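You operate a simulated robot arm through the tools that you are given. There is no shell and no other tool.

You run a simulated robot arm. Do the job below in one go: nothing can be reset, and whatever is moved stays where it is left.

## Task
Deburr the blue tube in the abrasive cup, push it into the narrow hole and lock the block lever.
Fine: deburr first; fingers clear of the lever; the yellow tube stays in its socket.

The check looks at the end state, three seconds after you hand in, the way a careful person would. Anything else that was tipped, shoved, dropped, spilled or broken makes it a failure.

## Robot
A 6-joint arm with a fingered hand, fixed in place. Base frame: the origin is at the foot of the arm, x ahead of it, y to its left, z up; the work surface is at about z = 850. Lengths are in mm, angles in degrees, forces in N, time in s.
With the tool pointing down near the work surface it reaches from about 300 to 920 mm from the base axis. Its first joint turns from -166.0 to 166.0 degrees. Payload 5 kg.
Tool frame: the origin (TCP) lies between the finger pads and is the grasp point; the fingertips stand 37 mm ahead of it; z points along the fingers, y is the line along which they close. Largest opening 124 mm; the body of the gripper starts 43 mm behind the TCP. The gripper is a hand of 3 fingers: y runs from the thumb to the fingers, the wrist lies at [-21, -125, -215] in the tool frame, and closing takes about 1.5 s.
Orientation is told as [roll, pitch, yaw] about the base's x, y, z axes, in that order, counted from this pose: with the fingers straight down and the wrist toward the robot, the tool's x, y and z point along [0, 1, 0], [1, 0, 0] and [0, 0, -1] of the base frame.

## Interface
- The arm moves only by the tool play_rows. Its argument "plan" is a list of rows, each a list of 3 entries, a list of its own where there are three numbers: the shift along the tool's x, y, z in mm, then the turn, a rotation vector about the tool's x, y, z in degrees, then the gripper command, from -1 (fully open) to 1 (shut), values between in proportion. In form: [[[x, y, z], [ax, ay, az], claw], ...]. A call has 1 to 20 rows; each row shifts and turns the commanded pose from where the row before left it, along the tool's axes as they then stand. A row lasts 0.2 s, in which the tool goes at most 50 mm and 8.6 degrees; a call with a longer step from one row to the next is refused whole, and so is a gripper value outside its range. Where a pose cannot be reached the arm comes as near as it can. A force on the tool above 40 N (or 10 N above the force at the start of the call, whichever is more), or a blocked arm, ends the call early, and 0.2 s more pass. The fingers move at their own pace (about 72 mm/s each) and stop on an object; they squeeze with about 23 N. The grip force told is the motor's: it shows also when the fingers shut on nothing. Time passes only in rows, and 0.2 s behind the last, so rows that do not move let the fingers close. It gives the time, the measured TCP pose, the force on the tool (base axes), the opening and the grip force at its end, in the units of the frame above (readings bear some noise), with the torque about the TCP (base axes, N m) and any sound that the robot's microphone picked up, and new pictures: "pictures" is both (left out), scene, wrist or none.
- Cameras (640 x 400 px; columns grow to the right, rows downward): "scene" is fixed at [214.5, -637.7, 1553.9]; the picture's right is [0.64, -0.77, 0.00], its down [-0.33, -0.28, -0.90] and it looks along [0.69, 0.58, -0.43] (base axes); focal length 327 px, centre (320, 200). "wrist" rides on the gripper at [72, -104, -154] in the tool frame; the picture's right is [-0.83, 0.26, -0.49], its down [-0.51, -0.72, 0.47] and it looks along [-0.23, 0.64, 0.73] (tool axes); focal length 243 px, centre (320, 200).
- hand_shape(shape): the hand has 3 fingers and takes this shape, open, in about a second: jaw (thumb against the fingers, like two jaws); tri (thumb and two fingers); tip (a fingertip pinch); poke (one finger out to press); point (the index stretched); flat (the hand flat); cup (the hand cupped); fist (a fist). The gripper value then closes the fingers along that shape, each until it touches; the sizes above hold for jaw. It gives what a move gives, with no picture.
- locate(camera, pixels): there is no depth. For up to 12 entries [column, row, z] of the newest picture of that camera ("zoom" is the newest enlarged one), the place [x, y] in the base frame at which the ray of that pixel passes the height z, good to about 2 mm, but the place of the scene camera against the robot may be out by one fixed shift of up to 18 mm in any direction. The clock stands still meanwhile.
- zoom(camera, box): a new picture of the part [left, top, right, bottom] of that camera's present view, enlarged. The clock stands still meanwhile.
- job_done(): hands the job in; it is judged then, once.

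Leave the gripper open and the arm clear of the work at the hand-in unless told otherwise.

The tools are called after ">>>" by a JSON object that holds its "method" and its "body". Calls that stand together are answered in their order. play_rows: Moves the arm, as the interface text tells. Its arguments: {"type":"object","properties":{"plan":{"type":"array","items":{"type":"array"}},"pictures":{"type":"string","enum":["both","scene","wrist","none"]}},"required":["plan"]} The other tools are called the same way: hand_shape (shape) gives the hand a shape; locate (camera, pixels) gives the place at which the rays of pixels pass given heights; zoom (camera, box) takes an enlarged picture of a part of a camera's view; job_done () hands the job in.

At the start:

```text
t: 0.0
tool_pos: [739.2, -77.5, 1234.2]
tcp_rot: [0.0, 0.0, 0.0]
contact_force: [0.2, -0.2, -0.4]
wrist_torque: [-0.01, -0.01, -0.02]
width: 123.4
gripper_force: 0.0
shape: jaw
```

scene: 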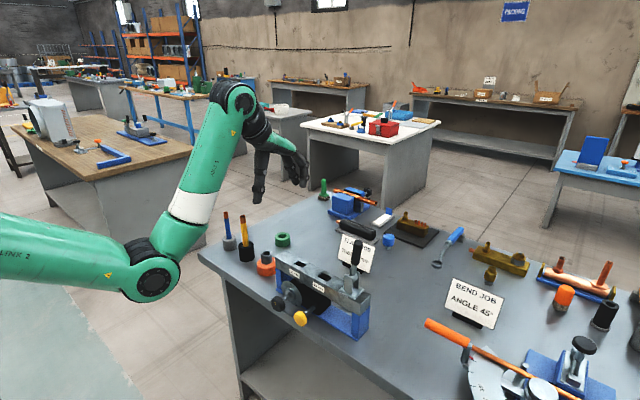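
wrist: 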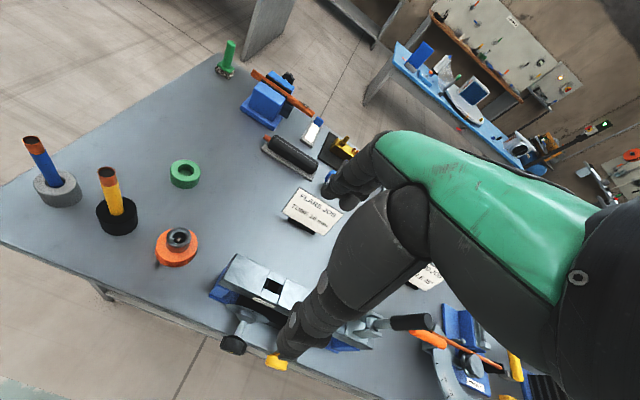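

I see the flare job area at the near left of the bench: a blue tube and a yellow tube in sockets, green and orange cups, and a flaring block with a lever. I'll zoom on both cameras before moving anything.

>>> {"method": "zoom", "body": {"camera": "scene", "box": [200, 190, 400, 350]}}

>>> {"method": "zoom", "body": {"camera": "wrist", "box": [0, 120, 240, 280]}}

>>> {"method": "zoom", "body": {"camera": "wrist", "box": [180, 180, 460, 380]}}

```text
2.50 times, centred on (300, 270) of scene
```

zoom: 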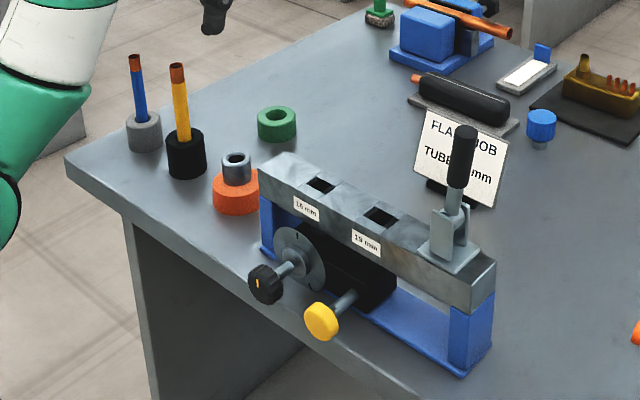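

```text
2.50 times, centred on (120, 200) of wrist
```

zoom: 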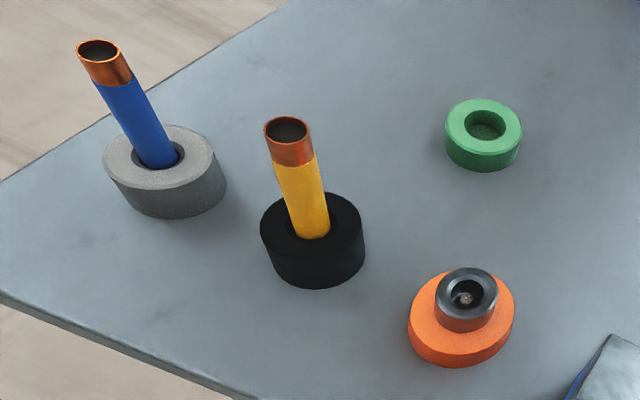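

```text
2.00 times, centred on (320, 280) of wrist
```

zoom: 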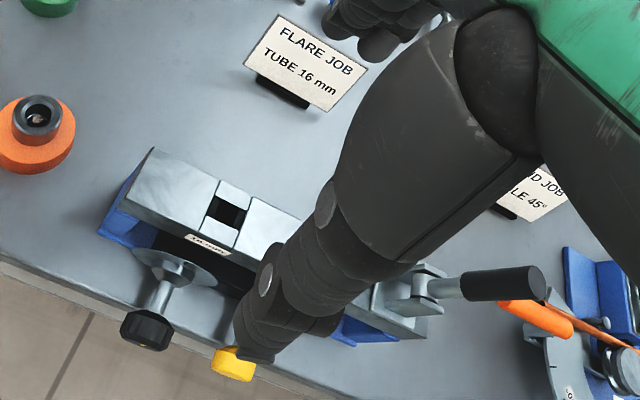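

The green ring and the orange cup with a dark steel insert are both candidates for the abrasive cup. I'll zoom closer to see what is inside each, and look at the lever and block.

>>> {"method": "zoom", "body": {"camera": "wrist", "box": [150, 145, 230, 195]}}

>>> {"method": "zoom", "body": {"camera": "wrist", "box": [140, 215, 220, 275]}}

>>> {"method": "zoom", "body": {"camera": "scene", "box": [320, 230, 400, 330]}}

>>> {"method": "zoom", "body": {"camera": "scene", "box": [270, 240, 350, 300]}}

>>> {"method": "zoom", "body": {"camera": "scene", "box": [215, 205, 300, 285]}}

>>> {"method": "zoom", "body": {"camera": "scene", "box": [310, 170, 470, 280]}}

```text
8.00 times, centred on (190, 170) of wrist
```

zoom: 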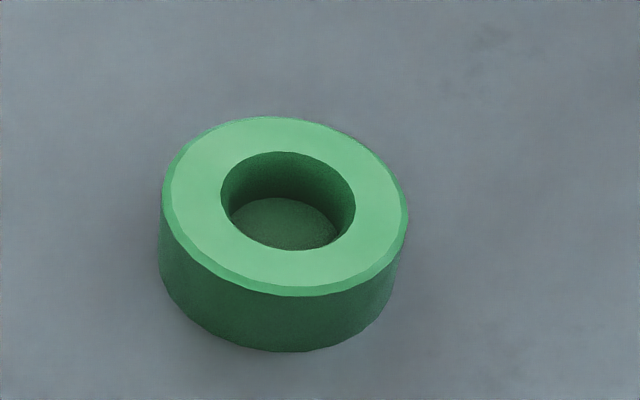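

```text
6.67 times, centred on (180, 245) of wrist
```

zoom: 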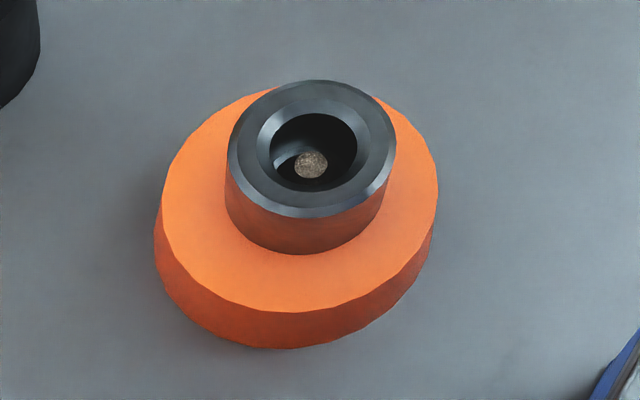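

```text
4.00 times, centred on (360, 280) of scene
```

zoom: 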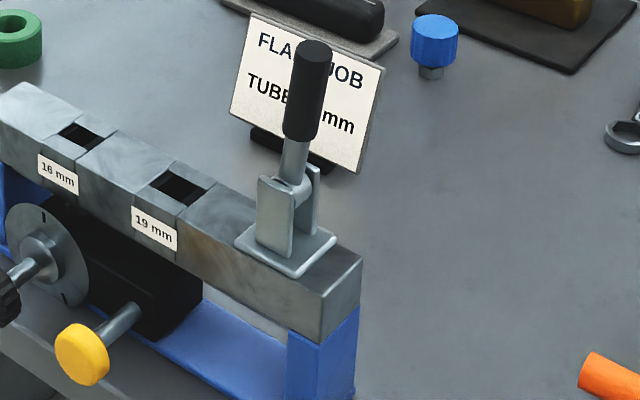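

```text
6.67 times, centred on (310, 270) of scene
```

zoom: 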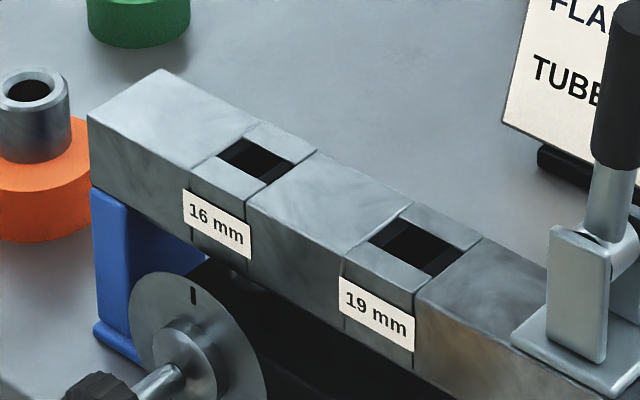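

```text
5.00 times, centred on (258, 245) of scene
```

zoom: 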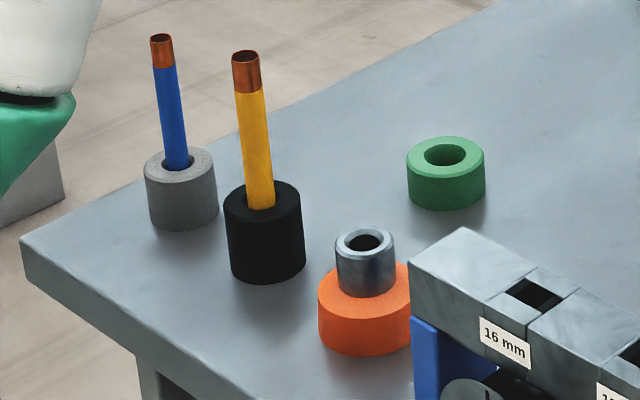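

```text
3.64 times, centred on (390, 225) of scene
```

zoom: 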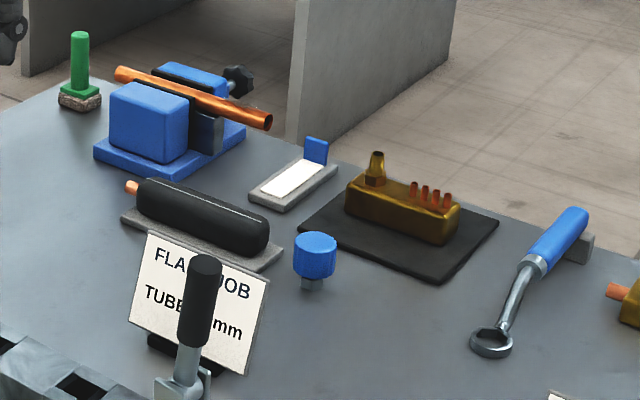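

The orange cup's steel insert has a chamfered mouth with a grainy, grit-like disc at the bottom. The green ring is a plain cup with a smooth floor. Next I'll locate the main items with the wrist camera, assuming plausible heights.

>>> {"method": "locate", "body": {"camera": "wrist", "pixels": [[56, 183, 850], [56, 183, 880], [56, 183, 900], [117, 212, 880], [117, 212, 900], [185, 172, 850], [185, 172, 870], [179, 238, 880], [179, 238, 900], [33, 140, 950], [33, 140, 1000], [108, 172, 1000]]}}

>>> {"method": "locate", "body": {"camera": "scene", "pixels": [[225, 216, 1000], [225, 216, 950], [230, 239, 880], [247, 217, 1000], [248, 243, 890], [287, 239, 870], [266, 254, 890], [301, 263, 950], [319, 274, 950], [359, 246, 1050]]}}

```text
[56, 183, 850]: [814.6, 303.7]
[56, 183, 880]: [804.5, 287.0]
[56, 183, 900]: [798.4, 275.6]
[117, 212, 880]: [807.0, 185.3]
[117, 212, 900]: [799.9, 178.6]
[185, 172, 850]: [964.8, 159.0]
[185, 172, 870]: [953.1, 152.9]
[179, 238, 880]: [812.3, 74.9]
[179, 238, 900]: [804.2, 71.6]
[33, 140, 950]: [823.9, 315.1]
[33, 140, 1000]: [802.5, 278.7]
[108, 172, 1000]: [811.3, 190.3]
```

```text
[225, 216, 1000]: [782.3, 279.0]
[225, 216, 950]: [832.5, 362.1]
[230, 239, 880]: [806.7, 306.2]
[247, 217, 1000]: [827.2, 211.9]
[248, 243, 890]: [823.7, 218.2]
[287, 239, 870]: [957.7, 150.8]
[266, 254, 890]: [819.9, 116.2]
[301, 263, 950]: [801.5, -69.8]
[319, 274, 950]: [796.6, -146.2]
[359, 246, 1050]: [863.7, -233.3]
```

Distances from the base: the green ring is about 967 mm out, beyond reach, while the orange cup is about 815 mm out. I'll move the hand back and right, staying high, for a clearer wrist view of the block and lever.

>>> {"method": "play_rows", "body": {"plan": [[[-28, -32, 0], [0, 0, 0], -1], [[-28, -32, 0], [0, 0, 0], -1], [[-28, -32, 0], [0, 0, 0], -1], [[-28, -32, 0], [0, 0, 0], -1], [[-28, -32, 0], [0, 0, 0], -1]]}}

```text
t: 1.2
tool_pos: [631.2, -229.4, 1182.2]
tcp_rot: [0.0, -0.3, -0.1]
contact_force: [-0.7, 0.6, 1.2]
wrist_torque: [-0.01, 0.02, 0.0]
width: 123.9
gripper_force: 0.1
shape: jaw
out of reach, approached as far as the arm can: row 1, 2, 3, 4, 5
```

scene: 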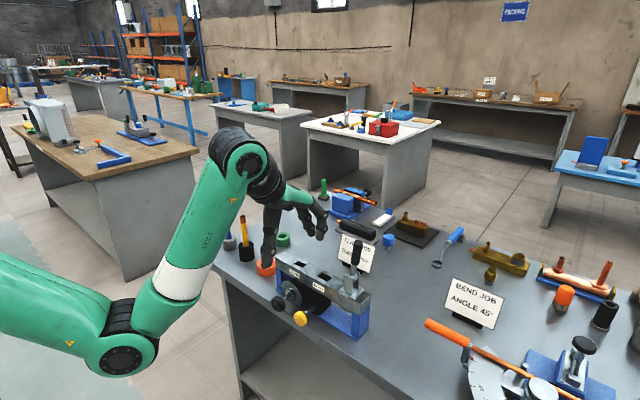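
wrist: 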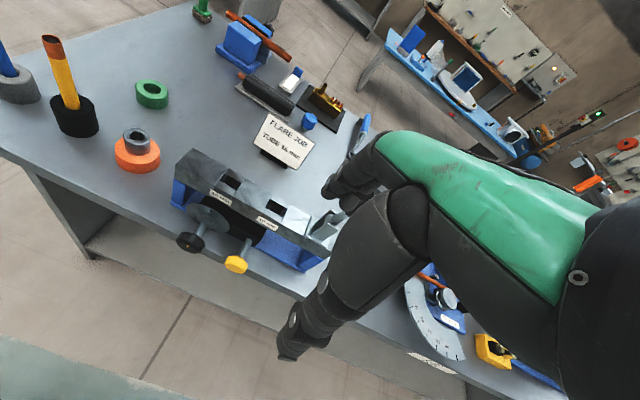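

The arm stopped at its reach limit (z dropped to 1182), and the block is now visible left of the hand. I'll zoom on the block, the cup and the tubes.

>>> {"method": "zoom", "body": {"camera": "wrist", "box": [160, 140, 350, 280]}}

>>> {"method": "zoom", "body": {"camera": "wrist", "box": [0, 30, 190, 180]}}

>>> {"method": "zoom", "body": {"camera": "scene", "box": [200, 190, 400, 350]}}

```text
2.86 times, centred on (255, 210) of wrist
```

zoom: 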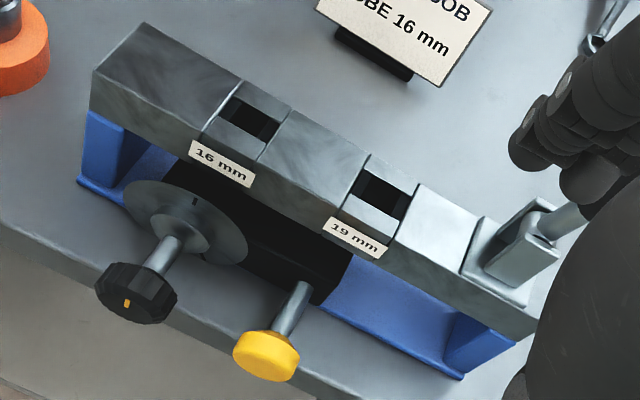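

```text
2.67 times, centred on (95, 105) of wrist
```

zoom: 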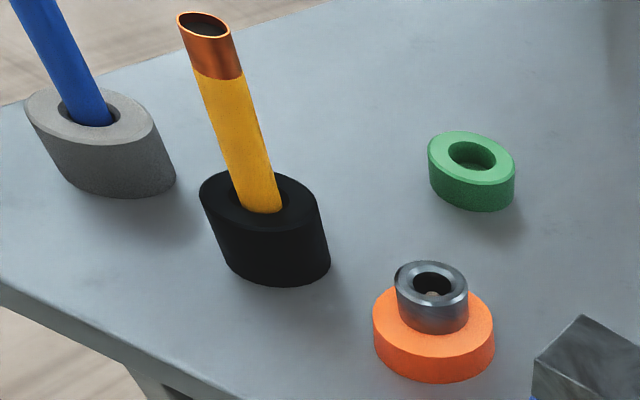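

```text
2.50 times, centred on (300, 270) of scene
```

zoom: 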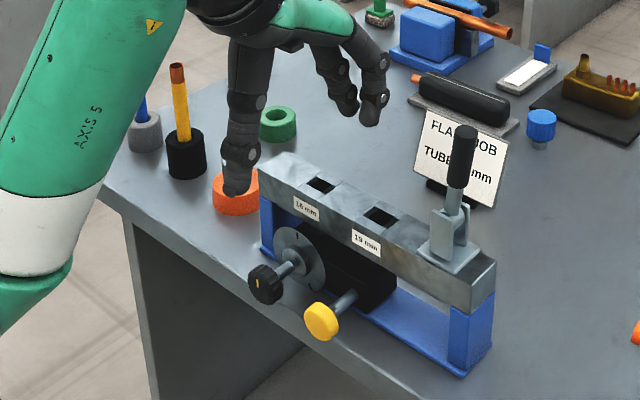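

The block has two square holes, labelled 16 mm (left) and 19 mm (right). The lever sits at the right end on a clevis and looks nearly upright. I'll run one zero row to see whether the commanded pose matches the measured one.

>>> {"method": "play_rows", "body": {"plan": [[[0, 0, 0], [0, 0, 0], -1]], "pictures": "none"}}

```text
t: 1.6
tool_pos: [629.9, -228.1, 1182.0]
tcp_rot: [0.0, -0.2, -0.1]
contact_force: [-0.7, 0.5, 1.1]
wrist_torque: [0.0, -0.01, 0.0]
width: 124.0
gripper_force: 0.1
shape: jaw
```

That row gave no out-of-reach warning, so the commanded pose was reset to the reached one. I'll move left to about (700, 150, 1150) to view the tubes and cup with the hand out of the way.

>>> {"method": "play_rows", "body": {"plan": [[[42, 7.8, 3.5], [0, 0, 0], -1], [[42, 7.8, 3.5], [0, 0, 0], -1], [[42, 7.8, 3.5], [0, 0, 0], -1], [[42, 7.8, 3.5], [0, 0, 0], -1], [[42, 7.8, 3.5], [0, 0, 0], -1], [[42, 7.8, 3.5], [0, 0, 0], -1], [[42, 7.8, 3.5], [0, 0, 0], -1], [[42, 7.8, 3.5], [0, 0, 0], -1], [[42, 7.8, 3.5], [0, 0, 0], -1]]}}

```text
t: 3.6
tool_pos: [698.3, 146.4, 1149.4]
tcp_rot: [0.0, 0.0, 0.0]
contact_force: [0.1, -0.6, 0.2]
wrist_torque: [0.03, 0.01, -0.04]
width: 123.7
gripper_force: 0.1
shape: jaw
```

scene: 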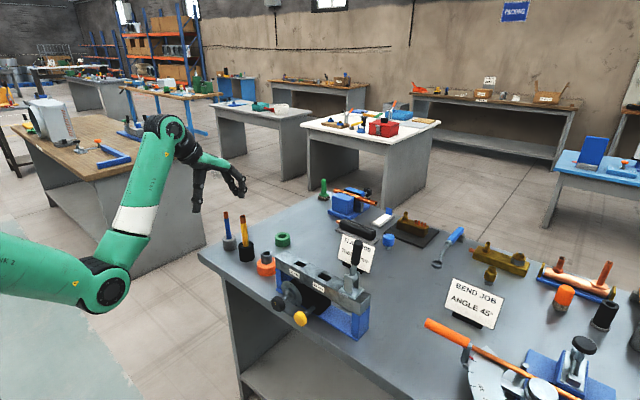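
wrist: 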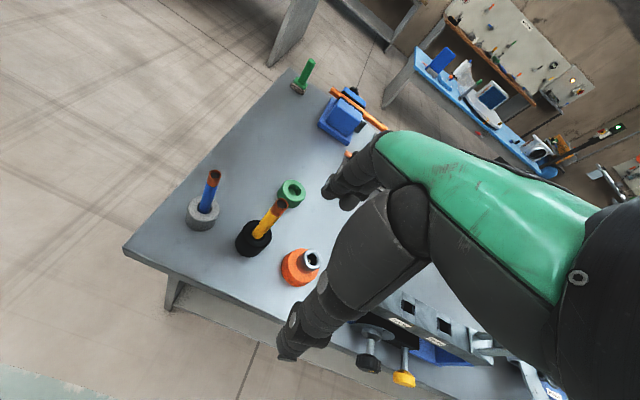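

Both tubes and the orange cup are now visible left of the hand. I'll zoom in for accurate pixel positions.

>>> {"method": "zoom", "body": {"camera": "wrist", "box": [170, 150, 330, 290]}}

>>> {"method": "zoom", "body": {"camera": "wrist", "box": [180, 160, 240, 235]}}

>>> {"method": "zoom", "body": {"camera": "wrist", "box": [270, 240, 330, 290]}}

>>> {"method": "zoom", "body": {"camera": "wrist", "box": [330, 270, 560, 400]}}

>>> {"method": "zoom", "body": {"camera": "scene", "box": [210, 200, 280, 270]}}

```text
2.86 times, centred on (250, 220) of wrist
```

zoom: 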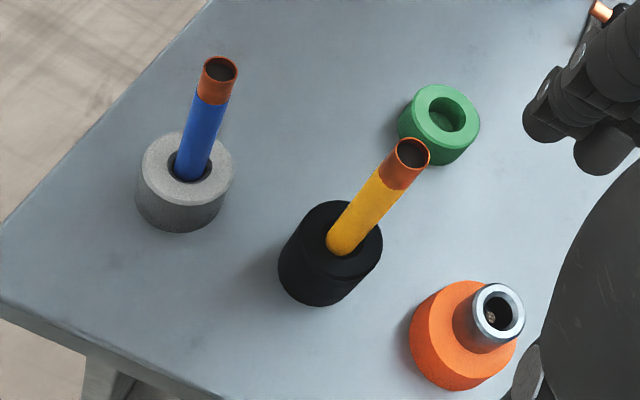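

```text
5.33 times, centred on (210, 198) of wrist
```

zoom: 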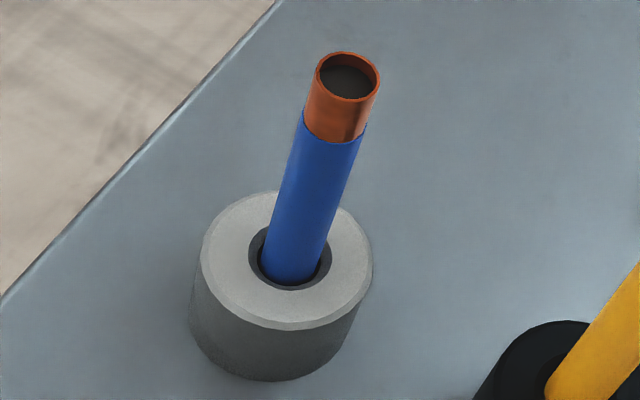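

```text
8.00 times, centred on (300, 265) of wrist
```

zoom: 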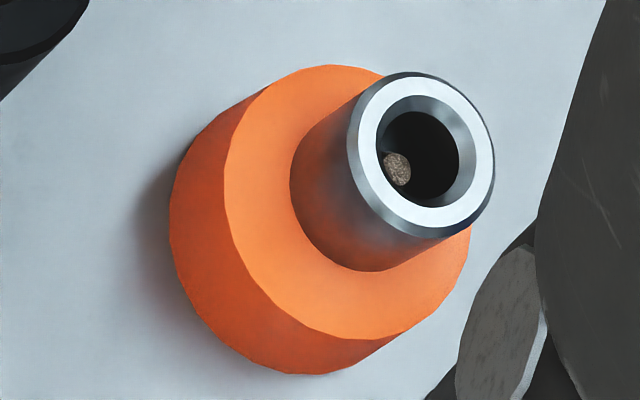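

```text
2.78 times, centred on (445, 335) of wrist
```

zoom: 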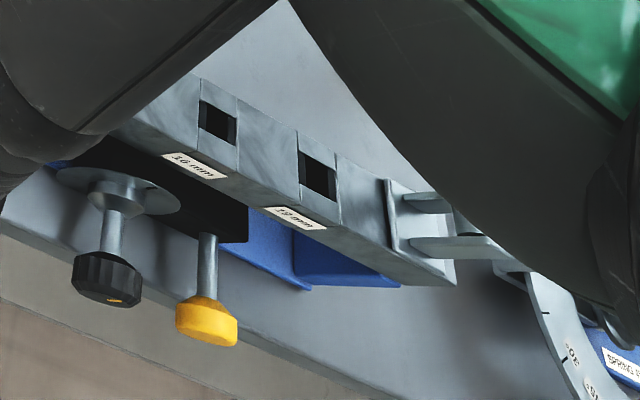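

```text
5.71 times, centred on (245, 235) of scene
```

zoom: 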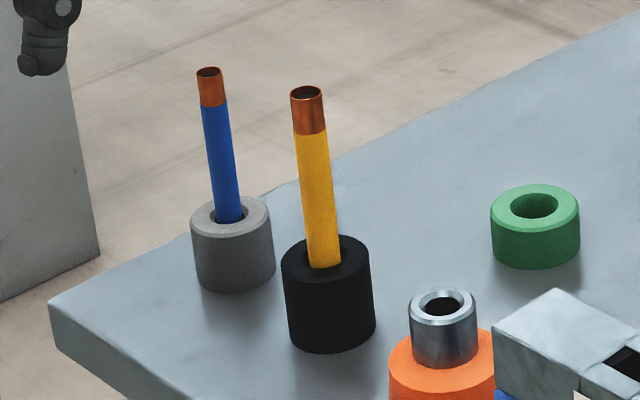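

The orange cup's bore seems about 19–20 mm wide with a chamfered lip and a brown gritty core. To be sure it is the abrasive one, I'll zoom harder on it and on the green ring.

>>> {"method": "zoom", "body": {"camera": "wrist", "box": [302, 250, 326, 265]}}

>>> {"method": "zoom", "body": {"camera": "wrist", "box": [274, 176, 310, 210]}}

>>> {"method": "zoom", "body": {"camera": "wrist", "box": [185, 165, 225, 190]}}

```text
16.00 times, centred on (314, 258) of wrist
```

zoom: 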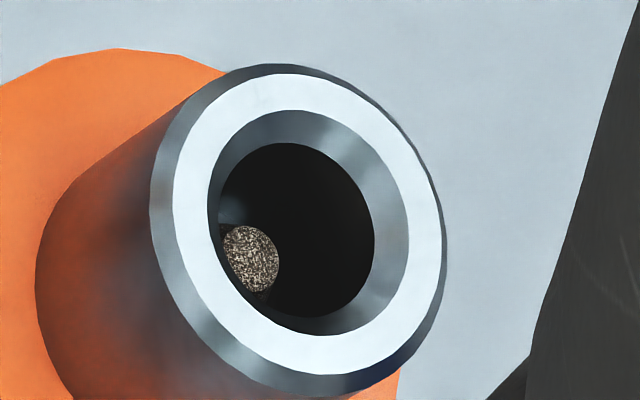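

```text
11.76 times, centred on (292, 193) of wrist
```

zoom: 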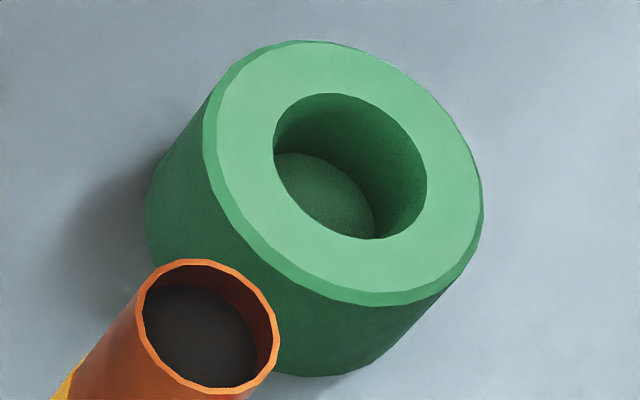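

```text
16.00 times, centred on (205, 178) of wrist
```

zoom: 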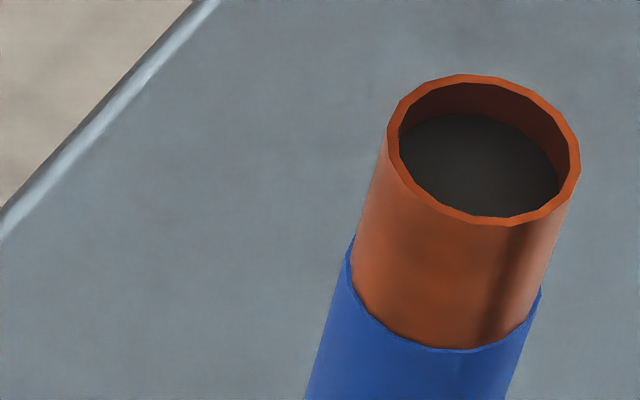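

The orange cup's insert holds a pin with a gritty tip, so that is the abrasive cup. The green ring is only an empty socket. I'll locate the tube top and base, the cup mouth and the holes at several heights to work out heights and positions.

>>> {"method": "locate", "body": {"camera": "wrist", "pixels": [[215.2, 174.8, 980], [215.2, 174.8, 990], [215.2, 174.8, 1000], [204.2, 209.1, 880], [204.2, 209.1, 890], [204.2, 209.1, 900], [313.2, 259.4, 890], [313.2, 259.4, 900], [313.2, 259.4, 910], [309.6, 261.6, 880], [408.3, 307.3, 940], [444.3, 326.4, 940]]}}

>>> {"method": "locate", "body": {"camera": "scene", "pixels": [[225.3, 217.5, 990], [230.4, 240.3, 890], [265.3, 253.6, 900], [265.3, 253.6, 910], [301, 263, 950], [319, 274, 950], [354, 290, 950], [358.6, 246, 1050], [355.5, 278, 970]]}}

```text
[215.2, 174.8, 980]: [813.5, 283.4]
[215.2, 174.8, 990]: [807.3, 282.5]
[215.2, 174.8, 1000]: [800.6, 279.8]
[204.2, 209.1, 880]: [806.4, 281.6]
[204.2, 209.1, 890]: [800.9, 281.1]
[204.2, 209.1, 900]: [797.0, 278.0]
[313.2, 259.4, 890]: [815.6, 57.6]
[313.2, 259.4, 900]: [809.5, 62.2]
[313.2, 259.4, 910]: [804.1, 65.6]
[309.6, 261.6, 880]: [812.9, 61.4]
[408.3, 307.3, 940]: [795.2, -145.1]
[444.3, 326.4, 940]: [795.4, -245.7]
```

```text
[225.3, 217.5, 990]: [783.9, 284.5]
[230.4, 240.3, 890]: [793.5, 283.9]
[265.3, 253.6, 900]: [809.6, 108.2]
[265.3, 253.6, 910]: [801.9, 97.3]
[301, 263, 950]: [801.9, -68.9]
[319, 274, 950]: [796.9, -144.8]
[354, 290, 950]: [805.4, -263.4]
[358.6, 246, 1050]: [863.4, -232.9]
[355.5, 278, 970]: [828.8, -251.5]
```

Triangulating the two wrist views, the blue tube stands at about (801, 280) with its top near z 1002, and the cup mouth is at about (798, 69) near z 917. The block top is near z 984. I'll hover over the blue tube at z ~1110 with the hand open and check alignment.

>>> {"method": "play_rows", "body": {"plan": [[[26.6, 20.4, 8], [0, 0, 0], -1], [[26.6, 20.4, 8], [0, 0, 0], -1], [[26.6, 20.4, 8], [0, 0, 0], -1], [[26.6, 20.4, 8], [0, 0, 0], -1], [[26.6, 20.4, 8], [0, 0, 0], -1], [[0, 0, 0], [0, 0, 0], -1]]}}

```text
t: 5.0
tool_pos: [801.1, 278.6, 1110.8]
tcp_rot: [0.0, 0.1, 0.0]
contact_force: [0.1, -0.2, 0.1]
wrist_torque: [-0.03, -0.03, -0.02]
width: 123.7
gripper_force: 0.1
shape: jaw
```

scene: 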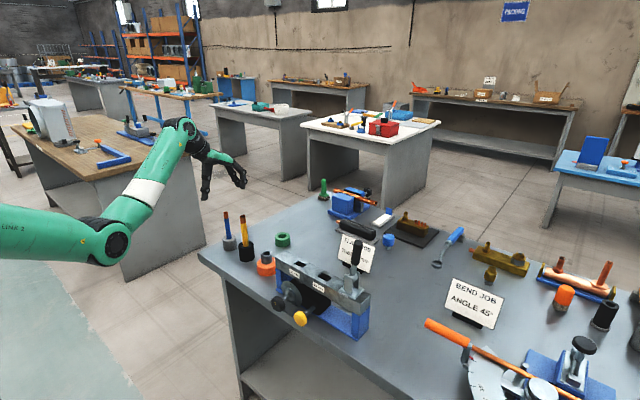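
wrist: 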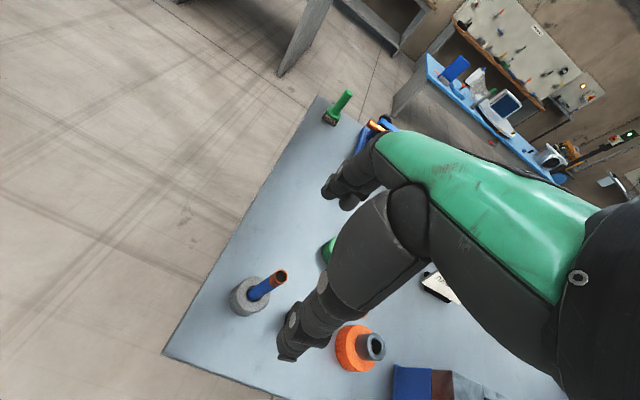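

The tube top shows at about (280, 277), close to the (283, 275) predicted for a tube straight under the TCP. I'll zoom to measure it exactly.

>>> {"method": "zoom", "body": {"camera": "wrist", "box": [225, 260, 295, 320]}}

>>> {"method": "zoom", "body": {"camera": "scene", "box": [170, 100, 270, 260]}}

```text
6.67 times, centred on (260, 290) of wrist
```

zoom: 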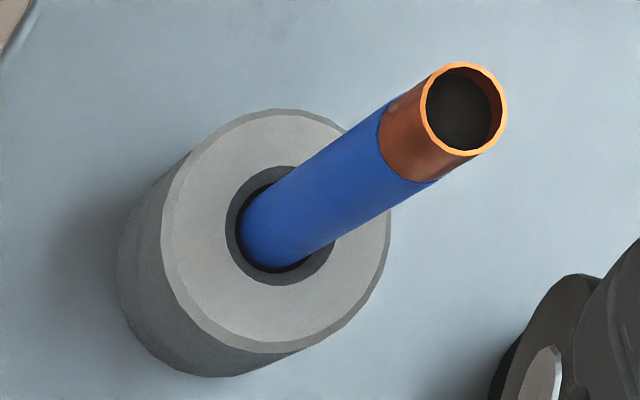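

```text
2.50 times, centred on (220, 180) of scene
```

zoom: 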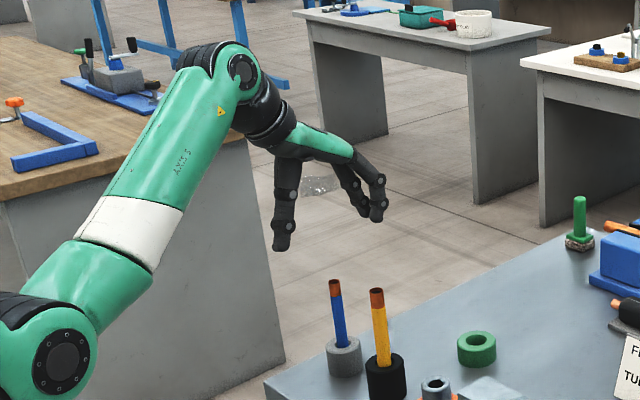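

>>> {"method": "locate", "body": {"camera": "wrist", "pixels": [[281.4, 276.2, 995], [281.4, 276.2, 1000], [281.4, 276.2, 1005], [281.4, 276.2, 1010], [254.3, 293.8, 885], [254.3, 293.8, 890], [254.3, 293.8, 895]]}}

```text
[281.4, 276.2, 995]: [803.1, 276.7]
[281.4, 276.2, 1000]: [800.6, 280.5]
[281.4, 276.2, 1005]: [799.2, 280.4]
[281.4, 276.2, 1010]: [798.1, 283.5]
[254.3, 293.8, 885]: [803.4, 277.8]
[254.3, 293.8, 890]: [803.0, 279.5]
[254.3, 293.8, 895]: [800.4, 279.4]
```

The tube axis is at about (801, 279.5) with its top near z 1001. I'll lower the open hand straight down so the TCP is at z ~980, about 20 mm below the tube top.

>>> {"method": "play_rows", "body": {"plan": [[[0.9, 0, 26], [0, 0, 0], -1], [[0, 0, 26], [0, 0, 0], -1], [[0, 0, 26], [0, 0, 0], -1], [[0, 0, 26], [0, 0, 0], -1], [[0, 0, 26], [0, 0, 0], -1], [[0, 0, 0], [0, 0, 0], -1]]}}

```text
t: 6.4
tool_pos: [801.9, 281.3, 981.3]
tcp_rot: [0.0, 0.0, -0.1]
contact_force: [-0.4, 1.0, -0.2]
wrist_torque: [0.0, 0.04, -0.03]
width: 123.9
gripper_force: 0.0
shape: jaw
```

scene: 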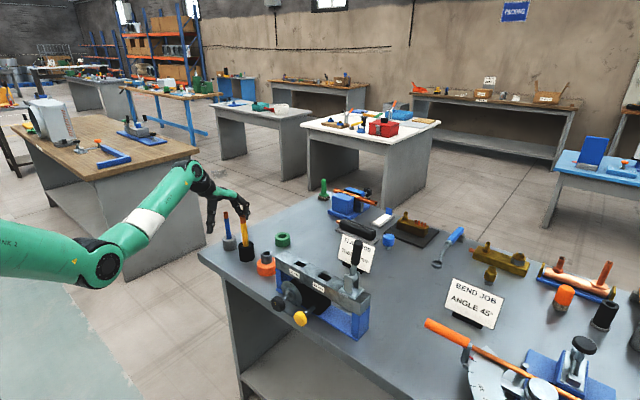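
wrist: 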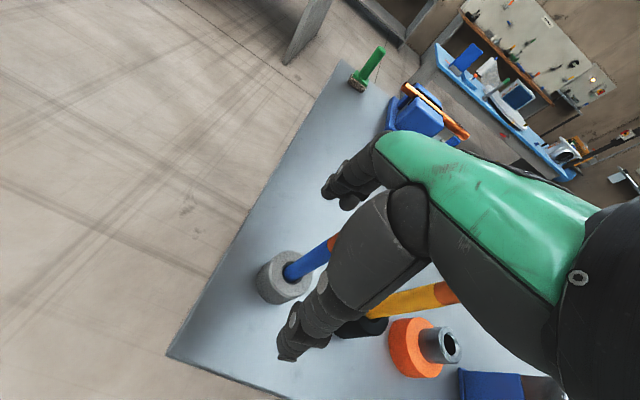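

The tube's copper end disappears behind the thumb near (333, 243), which is where the TCP should project. I'll zoom both cameras to confirm the tube sits between thumb and fingers before closing.

>>> {"method": "zoom", "body": {"camera": "wrist", "box": [250, 180, 400, 320]}}

>>> {"method": "zoom", "body": {"camera": "scene", "box": [185, 160, 275, 270]}}

```text
2.86 times, centred on (325, 250) of wrist
```

zoom: 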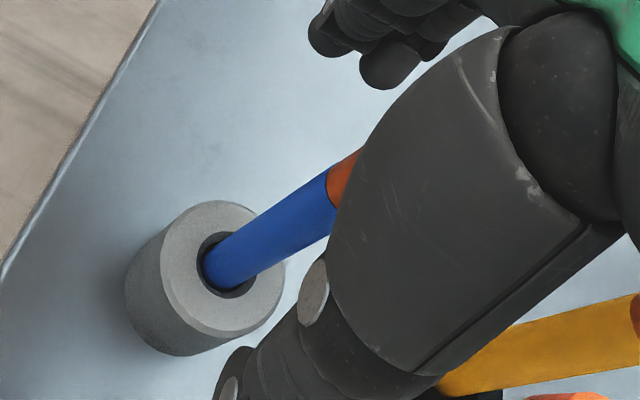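

```text
3.64 times, centred on (230, 215) of scene
```

zoom: 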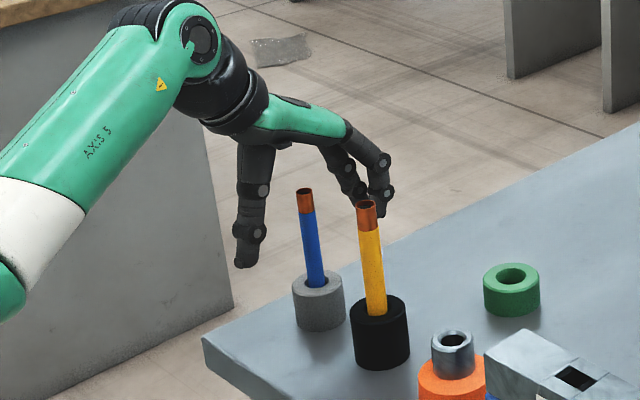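

The tube stands between thumb and fingers in both views. I'll close the hand in place and give it about 2 s.

>>> {"method": "play_rows", "body": {"plan": [[[0, 0, 0], [0, 0, 0], 1], [[0, 0, 0], [0, 0, 0], 1], [[0, 0, 0], [0, 0, 0], 1], [[0, 0, 0], [0, 0, 0], 1], [[0, 0, 0], [0, 0, 0], 1], [[0, 0, 0], [0, 0, 0], 1], [[0, 0, 0], [0, 0, 0], 1], [[0, 0, 0], [0, 0, 0], 1], [[0, 0, 0], [0, 0, 0], 1], [[0, 0, 0], [0, 0, 0], 1]]}}

```text
t: 8.6
tool_pos: [803.3, 281.9, 981.5]
tcp_rot: [0.0, 0.0, 0.0]
contact_force: [-0.7, 0.0, 0.1]
wrist_torque: [-0.03, 0.01, 0.03]
width: 4.3
gripper_force: 23.0
shape: jaw
```

scene: 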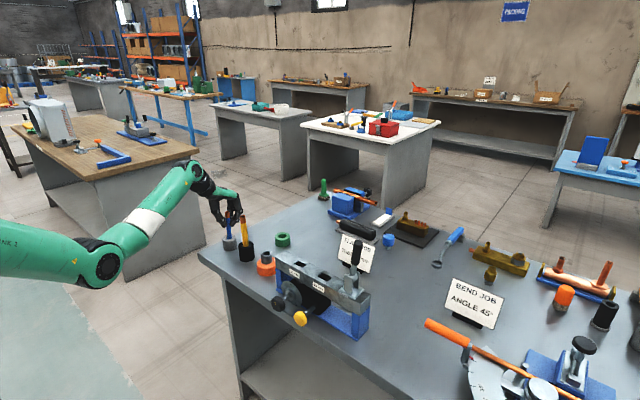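
wrist: 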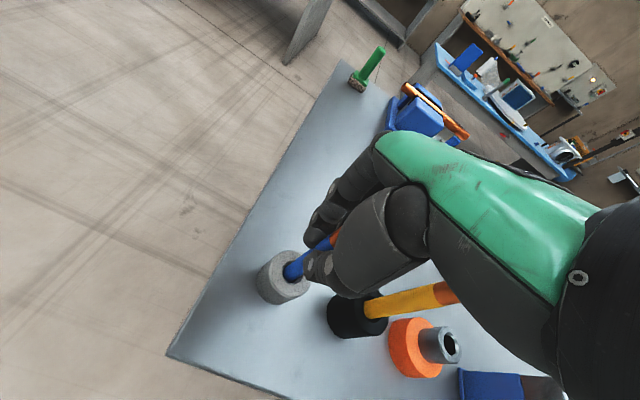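

The width reads 4.3 mm with 23 N, which is too narrow for a 16 mm tube at the pads. I'll zoom to see how the tube actually sits.

>>> {"method": "zoom", "body": {"camera": "wrist", "box": [270, 190, 390, 310]}}

>>> {"method": "zoom", "body": {"camera": "scene", "box": [195, 170, 265, 270]}}

```text
3.33 times, centred on (330, 250) of wrist
```

zoom: 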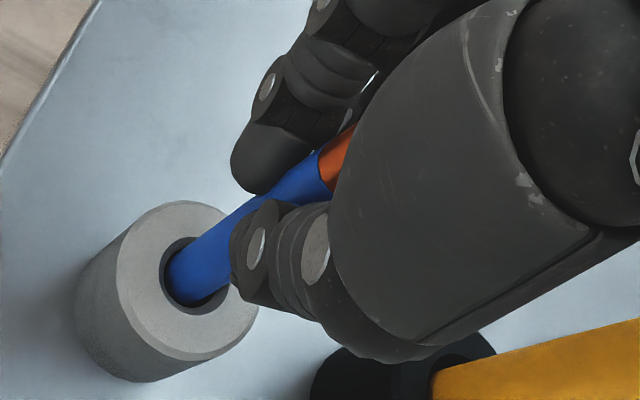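

```text
4.00 times, centred on (230, 220) of scene
```

zoom: 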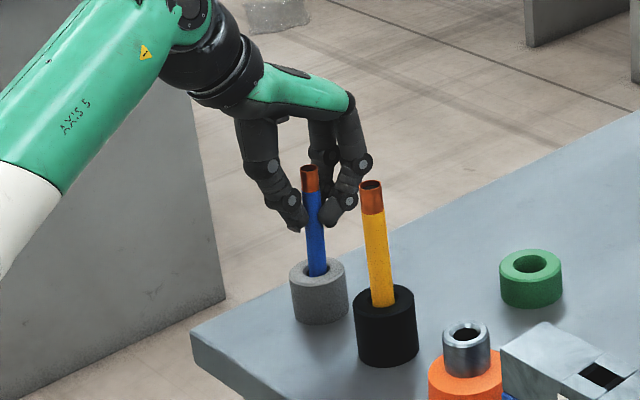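

In the wrist view the tube passes between thumb tip and fingers, possibly nested between the two fingers. I'll test the hold by lifting slowly about 15 mm straight up and looking again.

>>> {"method": "play_rows", "body": {"plan": [[[0, 0, -5], [0, 0, 0], 1], [[0, 0, -5], [0, 0, 0], 1], [[0, 0, -5], [0, 0, 0], 1], [[0, 0, 0], [0, 0, 0], 1]]}}

>>> {"method": "zoom", "body": {"camera": "wrist", "box": [250, 190, 390, 310]}}

>>> {"method": "zoom", "body": {"camera": "scene", "box": [195, 170, 265, 270]}}

```text
t: 9.6
tool_pos: [802.3, 281.8, 997.8]
tcp_rot: [0.0, 0.0, 0.0]
contact_force: [0.4, 0.4, -0.5]
wrist_torque: [-0.03, -0.02, 0.02]
width: 4.2
gripper_force: 23.3
shape: jaw
```

scene: 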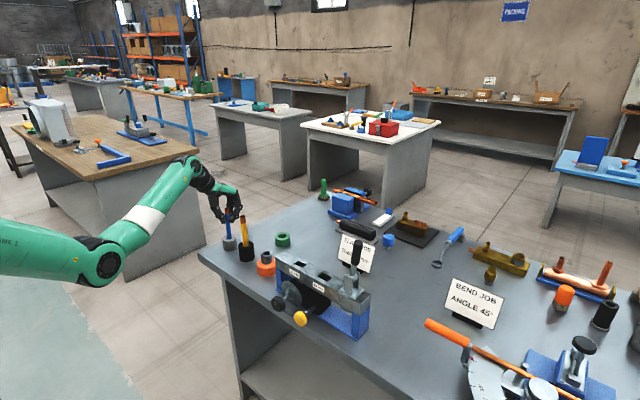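
wrist: 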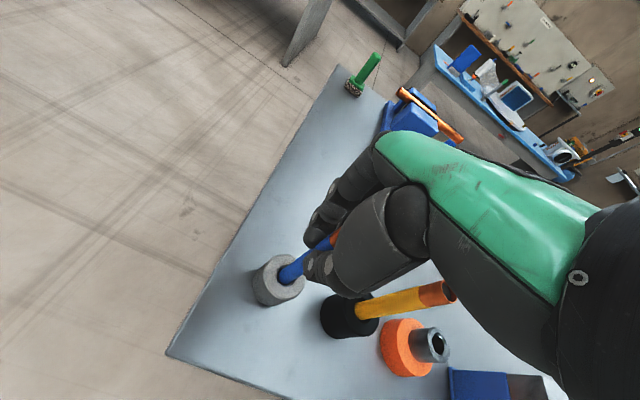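

```text
3.33 times, centred on (320, 250) of wrist
```

zoom: 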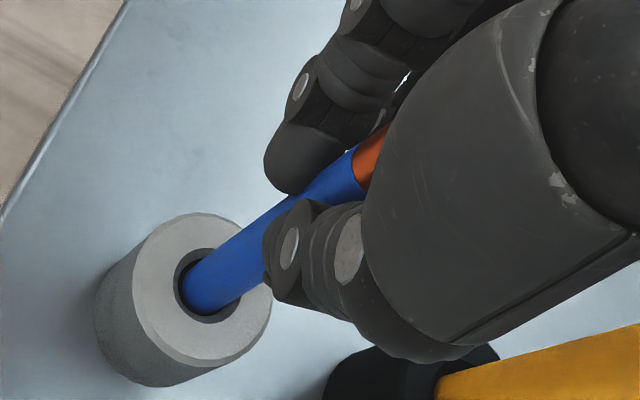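

```text
4.00 times, centred on (230, 220) of scene
```

zoom: 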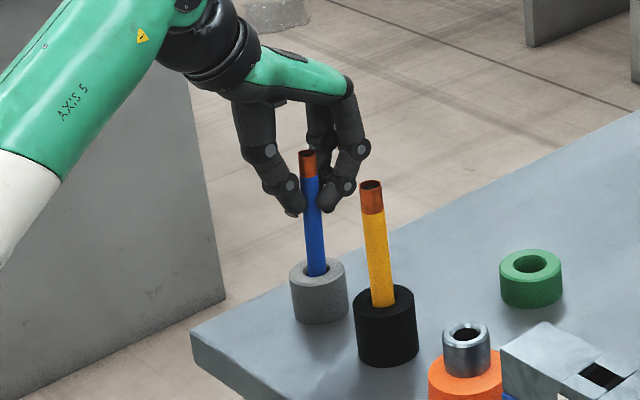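

The tube rose with the hand (its copper band moved up about 15 px in the scene zoom), so it is held. I'll lift straight up to z ~1100 to bring the bottom end out and inspect it.

>>> {"method": "play_rows", "body": {"plan": [[[0, 0, -12], [0, 0, 0], 1], [[0, 0, -18], [0, 0, 0], 1], [[0, 0, -20], [0, 0, 0], 1], [[0, 0, -20], [0, 0, 0], 1], [[0, 0, -20], [0, 0, 0], 1], [[0, 0, -14], [0, 0, 0], 1], [[0, 0, 0], [0, 0, 0], 1]]}}

>>> {"method": "zoom", "body": {"camera": "wrist", "box": [220, 190, 380, 310]}}

>>> {"method": "zoom", "body": {"camera": "scene", "box": [190, 150, 270, 270]}}

```text
t: 11.2
tool_pos: [800.1, 281.0, 1099.9]
tcp_rot: [-0.1, 0.1, 0.0]
contact_force: [0.1, -0.5, -1.0]
wrist_torque: [-0.03, -0.01, 0.02]
width: 3.9
gripper_force: 23.2
shape: jaw
```

scene: 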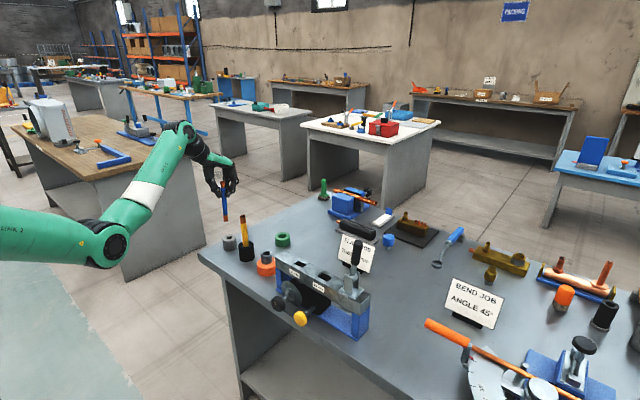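
wrist: 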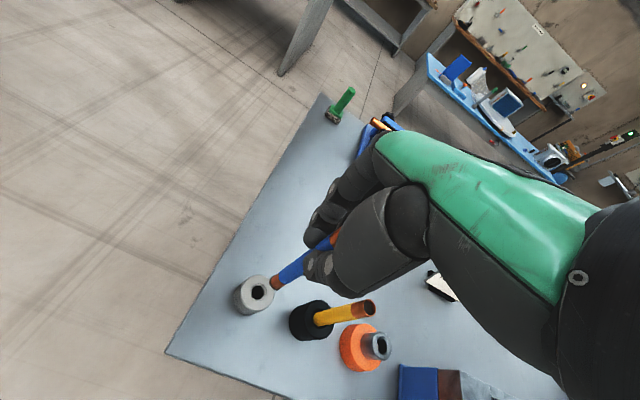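

```text
3.33 times, centred on (300, 250) of wrist
```

zoom: 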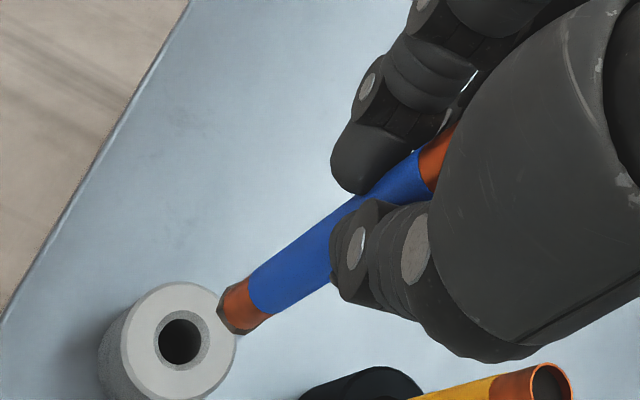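

```text
3.33 times, centred on (230, 210) of scene
```

zoom: 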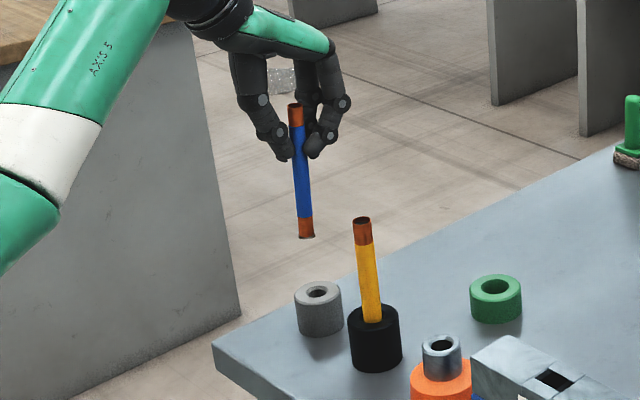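

The tube is out of its socket, and its lower copper end seems to have a slight lip at (307, 237). I'll zoom closer on that end from both cameras.

>>> {"method": "zoom", "body": {"camera": "scene", "box": [208, 170, 248, 225]}}

>>> {"method": "zoom", "body": {"camera": "wrist", "box": [255, 255, 305, 300]}}

```text
7.27 times, centred on (228, 198) of scene
```

zoom: 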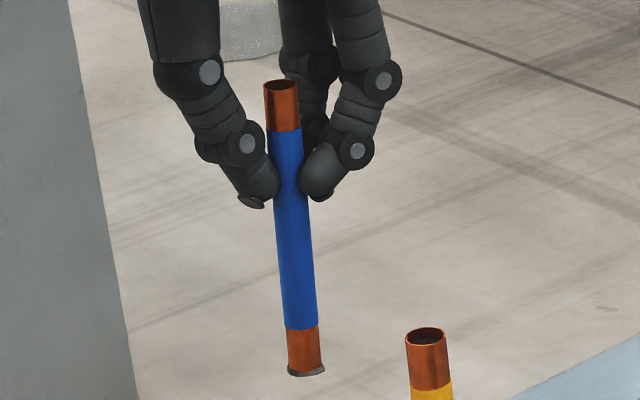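

```text
8.89 times, centred on (280, 278) of wrist
```

zoom: 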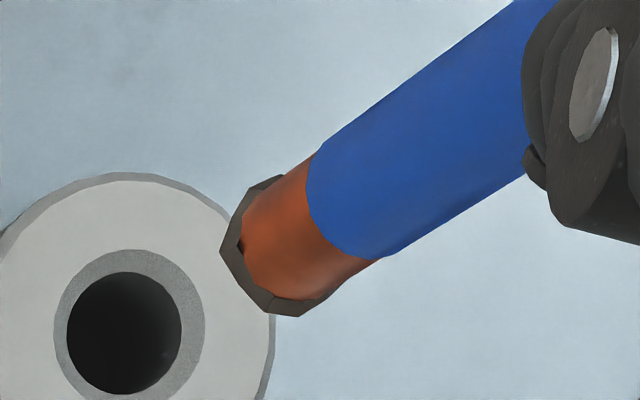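

A dark jagged burr ring is clearly visible on the lower end. That end goes into the abrasive cup first and then into the hole. I'll locate it to find the bottom height and check whether the tube hangs vertically.

>>> {"method": "locate", "body": {"camera": "wrist", "pixels": [[274.2, 283.7, 960], [274.2, 283.7, 970], [274.2, 283.7, 980], [274.2, 283.7, 990]]}}

>>> {"method": "locate", "body": {"camera": "scene", "pixels": [[222.6, 182.3, 1120], [225, 221.3, 960], [225, 221.3, 970], [225, 221.3, 980], [225, 221.3, 990], [222.3, 183, 1110]]}}

```text
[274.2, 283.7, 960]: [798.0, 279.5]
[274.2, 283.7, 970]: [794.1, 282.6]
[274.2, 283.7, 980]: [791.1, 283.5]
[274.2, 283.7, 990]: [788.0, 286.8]
```

```text
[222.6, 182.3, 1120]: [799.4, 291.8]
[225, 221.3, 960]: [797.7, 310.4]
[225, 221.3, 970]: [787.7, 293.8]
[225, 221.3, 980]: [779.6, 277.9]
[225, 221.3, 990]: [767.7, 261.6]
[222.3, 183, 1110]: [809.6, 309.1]
```

The tilt estimate from both cameras is about 3–4°, with the bottom leaning toward the robot. I'll zoom on the tube section between the burr and the fingers for a finer measurement.

>>> {"method": "zoom", "body": {"camera": "wrist", "box": [262, 222, 342, 297]}}

>>> {"method": "zoom", "body": {"camera": "scene", "box": [208, 175, 240, 225]}}

```text
5.33 times, centred on (302, 260) of wrist
```

zoom: 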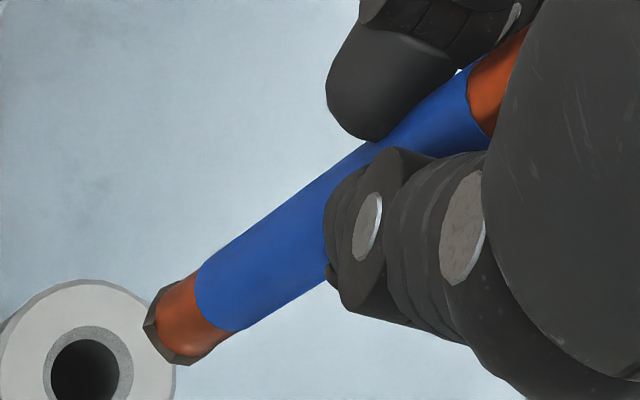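

```text
8.00 times, centred on (224, 200) of scene
```

zoom: 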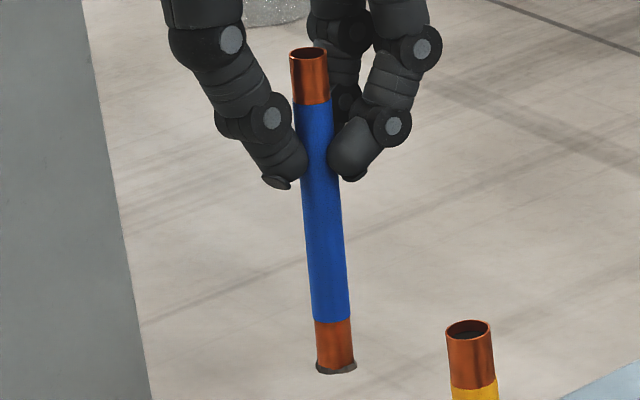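

The tube is about 147 mm long, its bottom is roughly 127 mm below the TCP, and it leans about 4° toward the robot. I'll carry it back to x ~690 so it passes well clear of the yellow tube, then sideways to the cup's y, then forward over the cup. There I'll turn the tool -4° to stand the tube upright.

>>> {"method": "play_rows", "body": {"plan": [[[0, -25, 0], [0, 0, 0], 1], [[0, -35, 0], [0, 0, 0], 1], [[0, -35, 0], [0, 0, 0], 1], [[-15, -15, 0], [0, 0, 0], 1], [[-40, 0, 0], [0, 0, 0], 1], [[-40, 0, 0], [0, 0, 0], 1], [[-40, 0, 0], [0, 0, 0], 1], [[-40, 0, 0], [0, 0, 0], 1], [[-37, 5, 0], [0, 0, 0], 1], [[0, 35, 0], [0, 0, 0], 1], [[0, 35, 0], [0, 0, 0], 1], [[0, 30, 0], [0, 0, 0], 1], [[0, 0, 0], [-4, 0, 0], 1], [[0, 0, 0], [0, 0, 0], 1]]}}

>>> {"method": "zoom", "body": {"camera": "wrist", "box": [220, 190, 380, 310]}}

>>> {"method": "zoom", "body": {"camera": "scene", "box": [220, 160, 310, 280]}}

```text
t: 14.2
tool_pos: [798.3, 71.0, 1101.6]
tcp_rot: [0.1, -4.0, 0.0]
contact_force: [0.4, 0.4, -0.3]
wrist_torque: [-0.01, -0.01, 0.0]
width: 4.1
gripper_force: 23.2
shape: jaw
```

scene: 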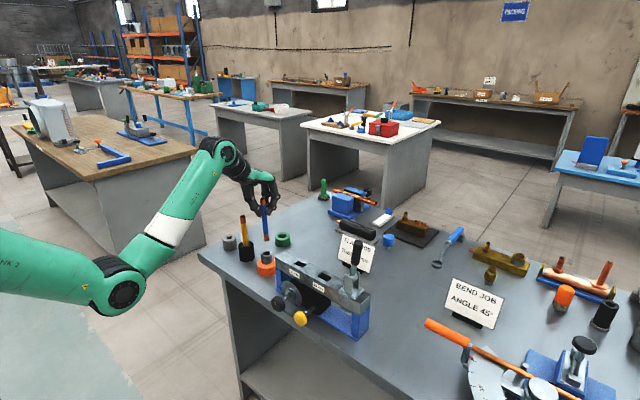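
wrist: 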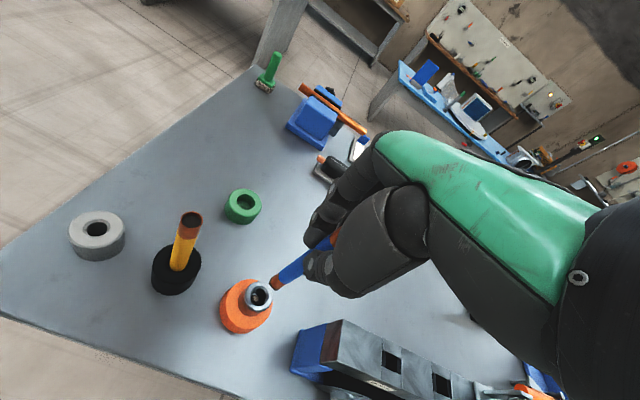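

```text
3.33 times, centred on (300, 250) of wrist
```

zoom: 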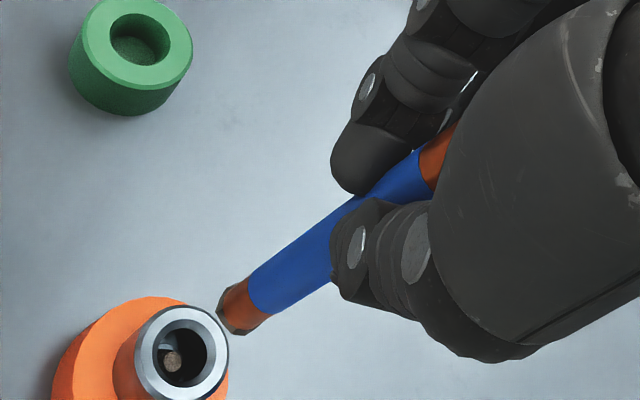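

```text
3.33 times, centred on (265, 220) of scene
```

zoom: 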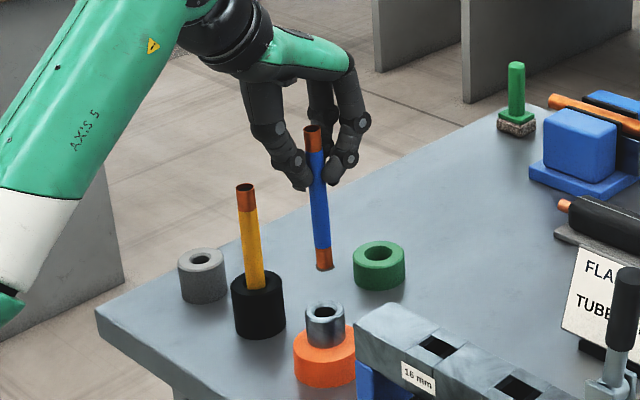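

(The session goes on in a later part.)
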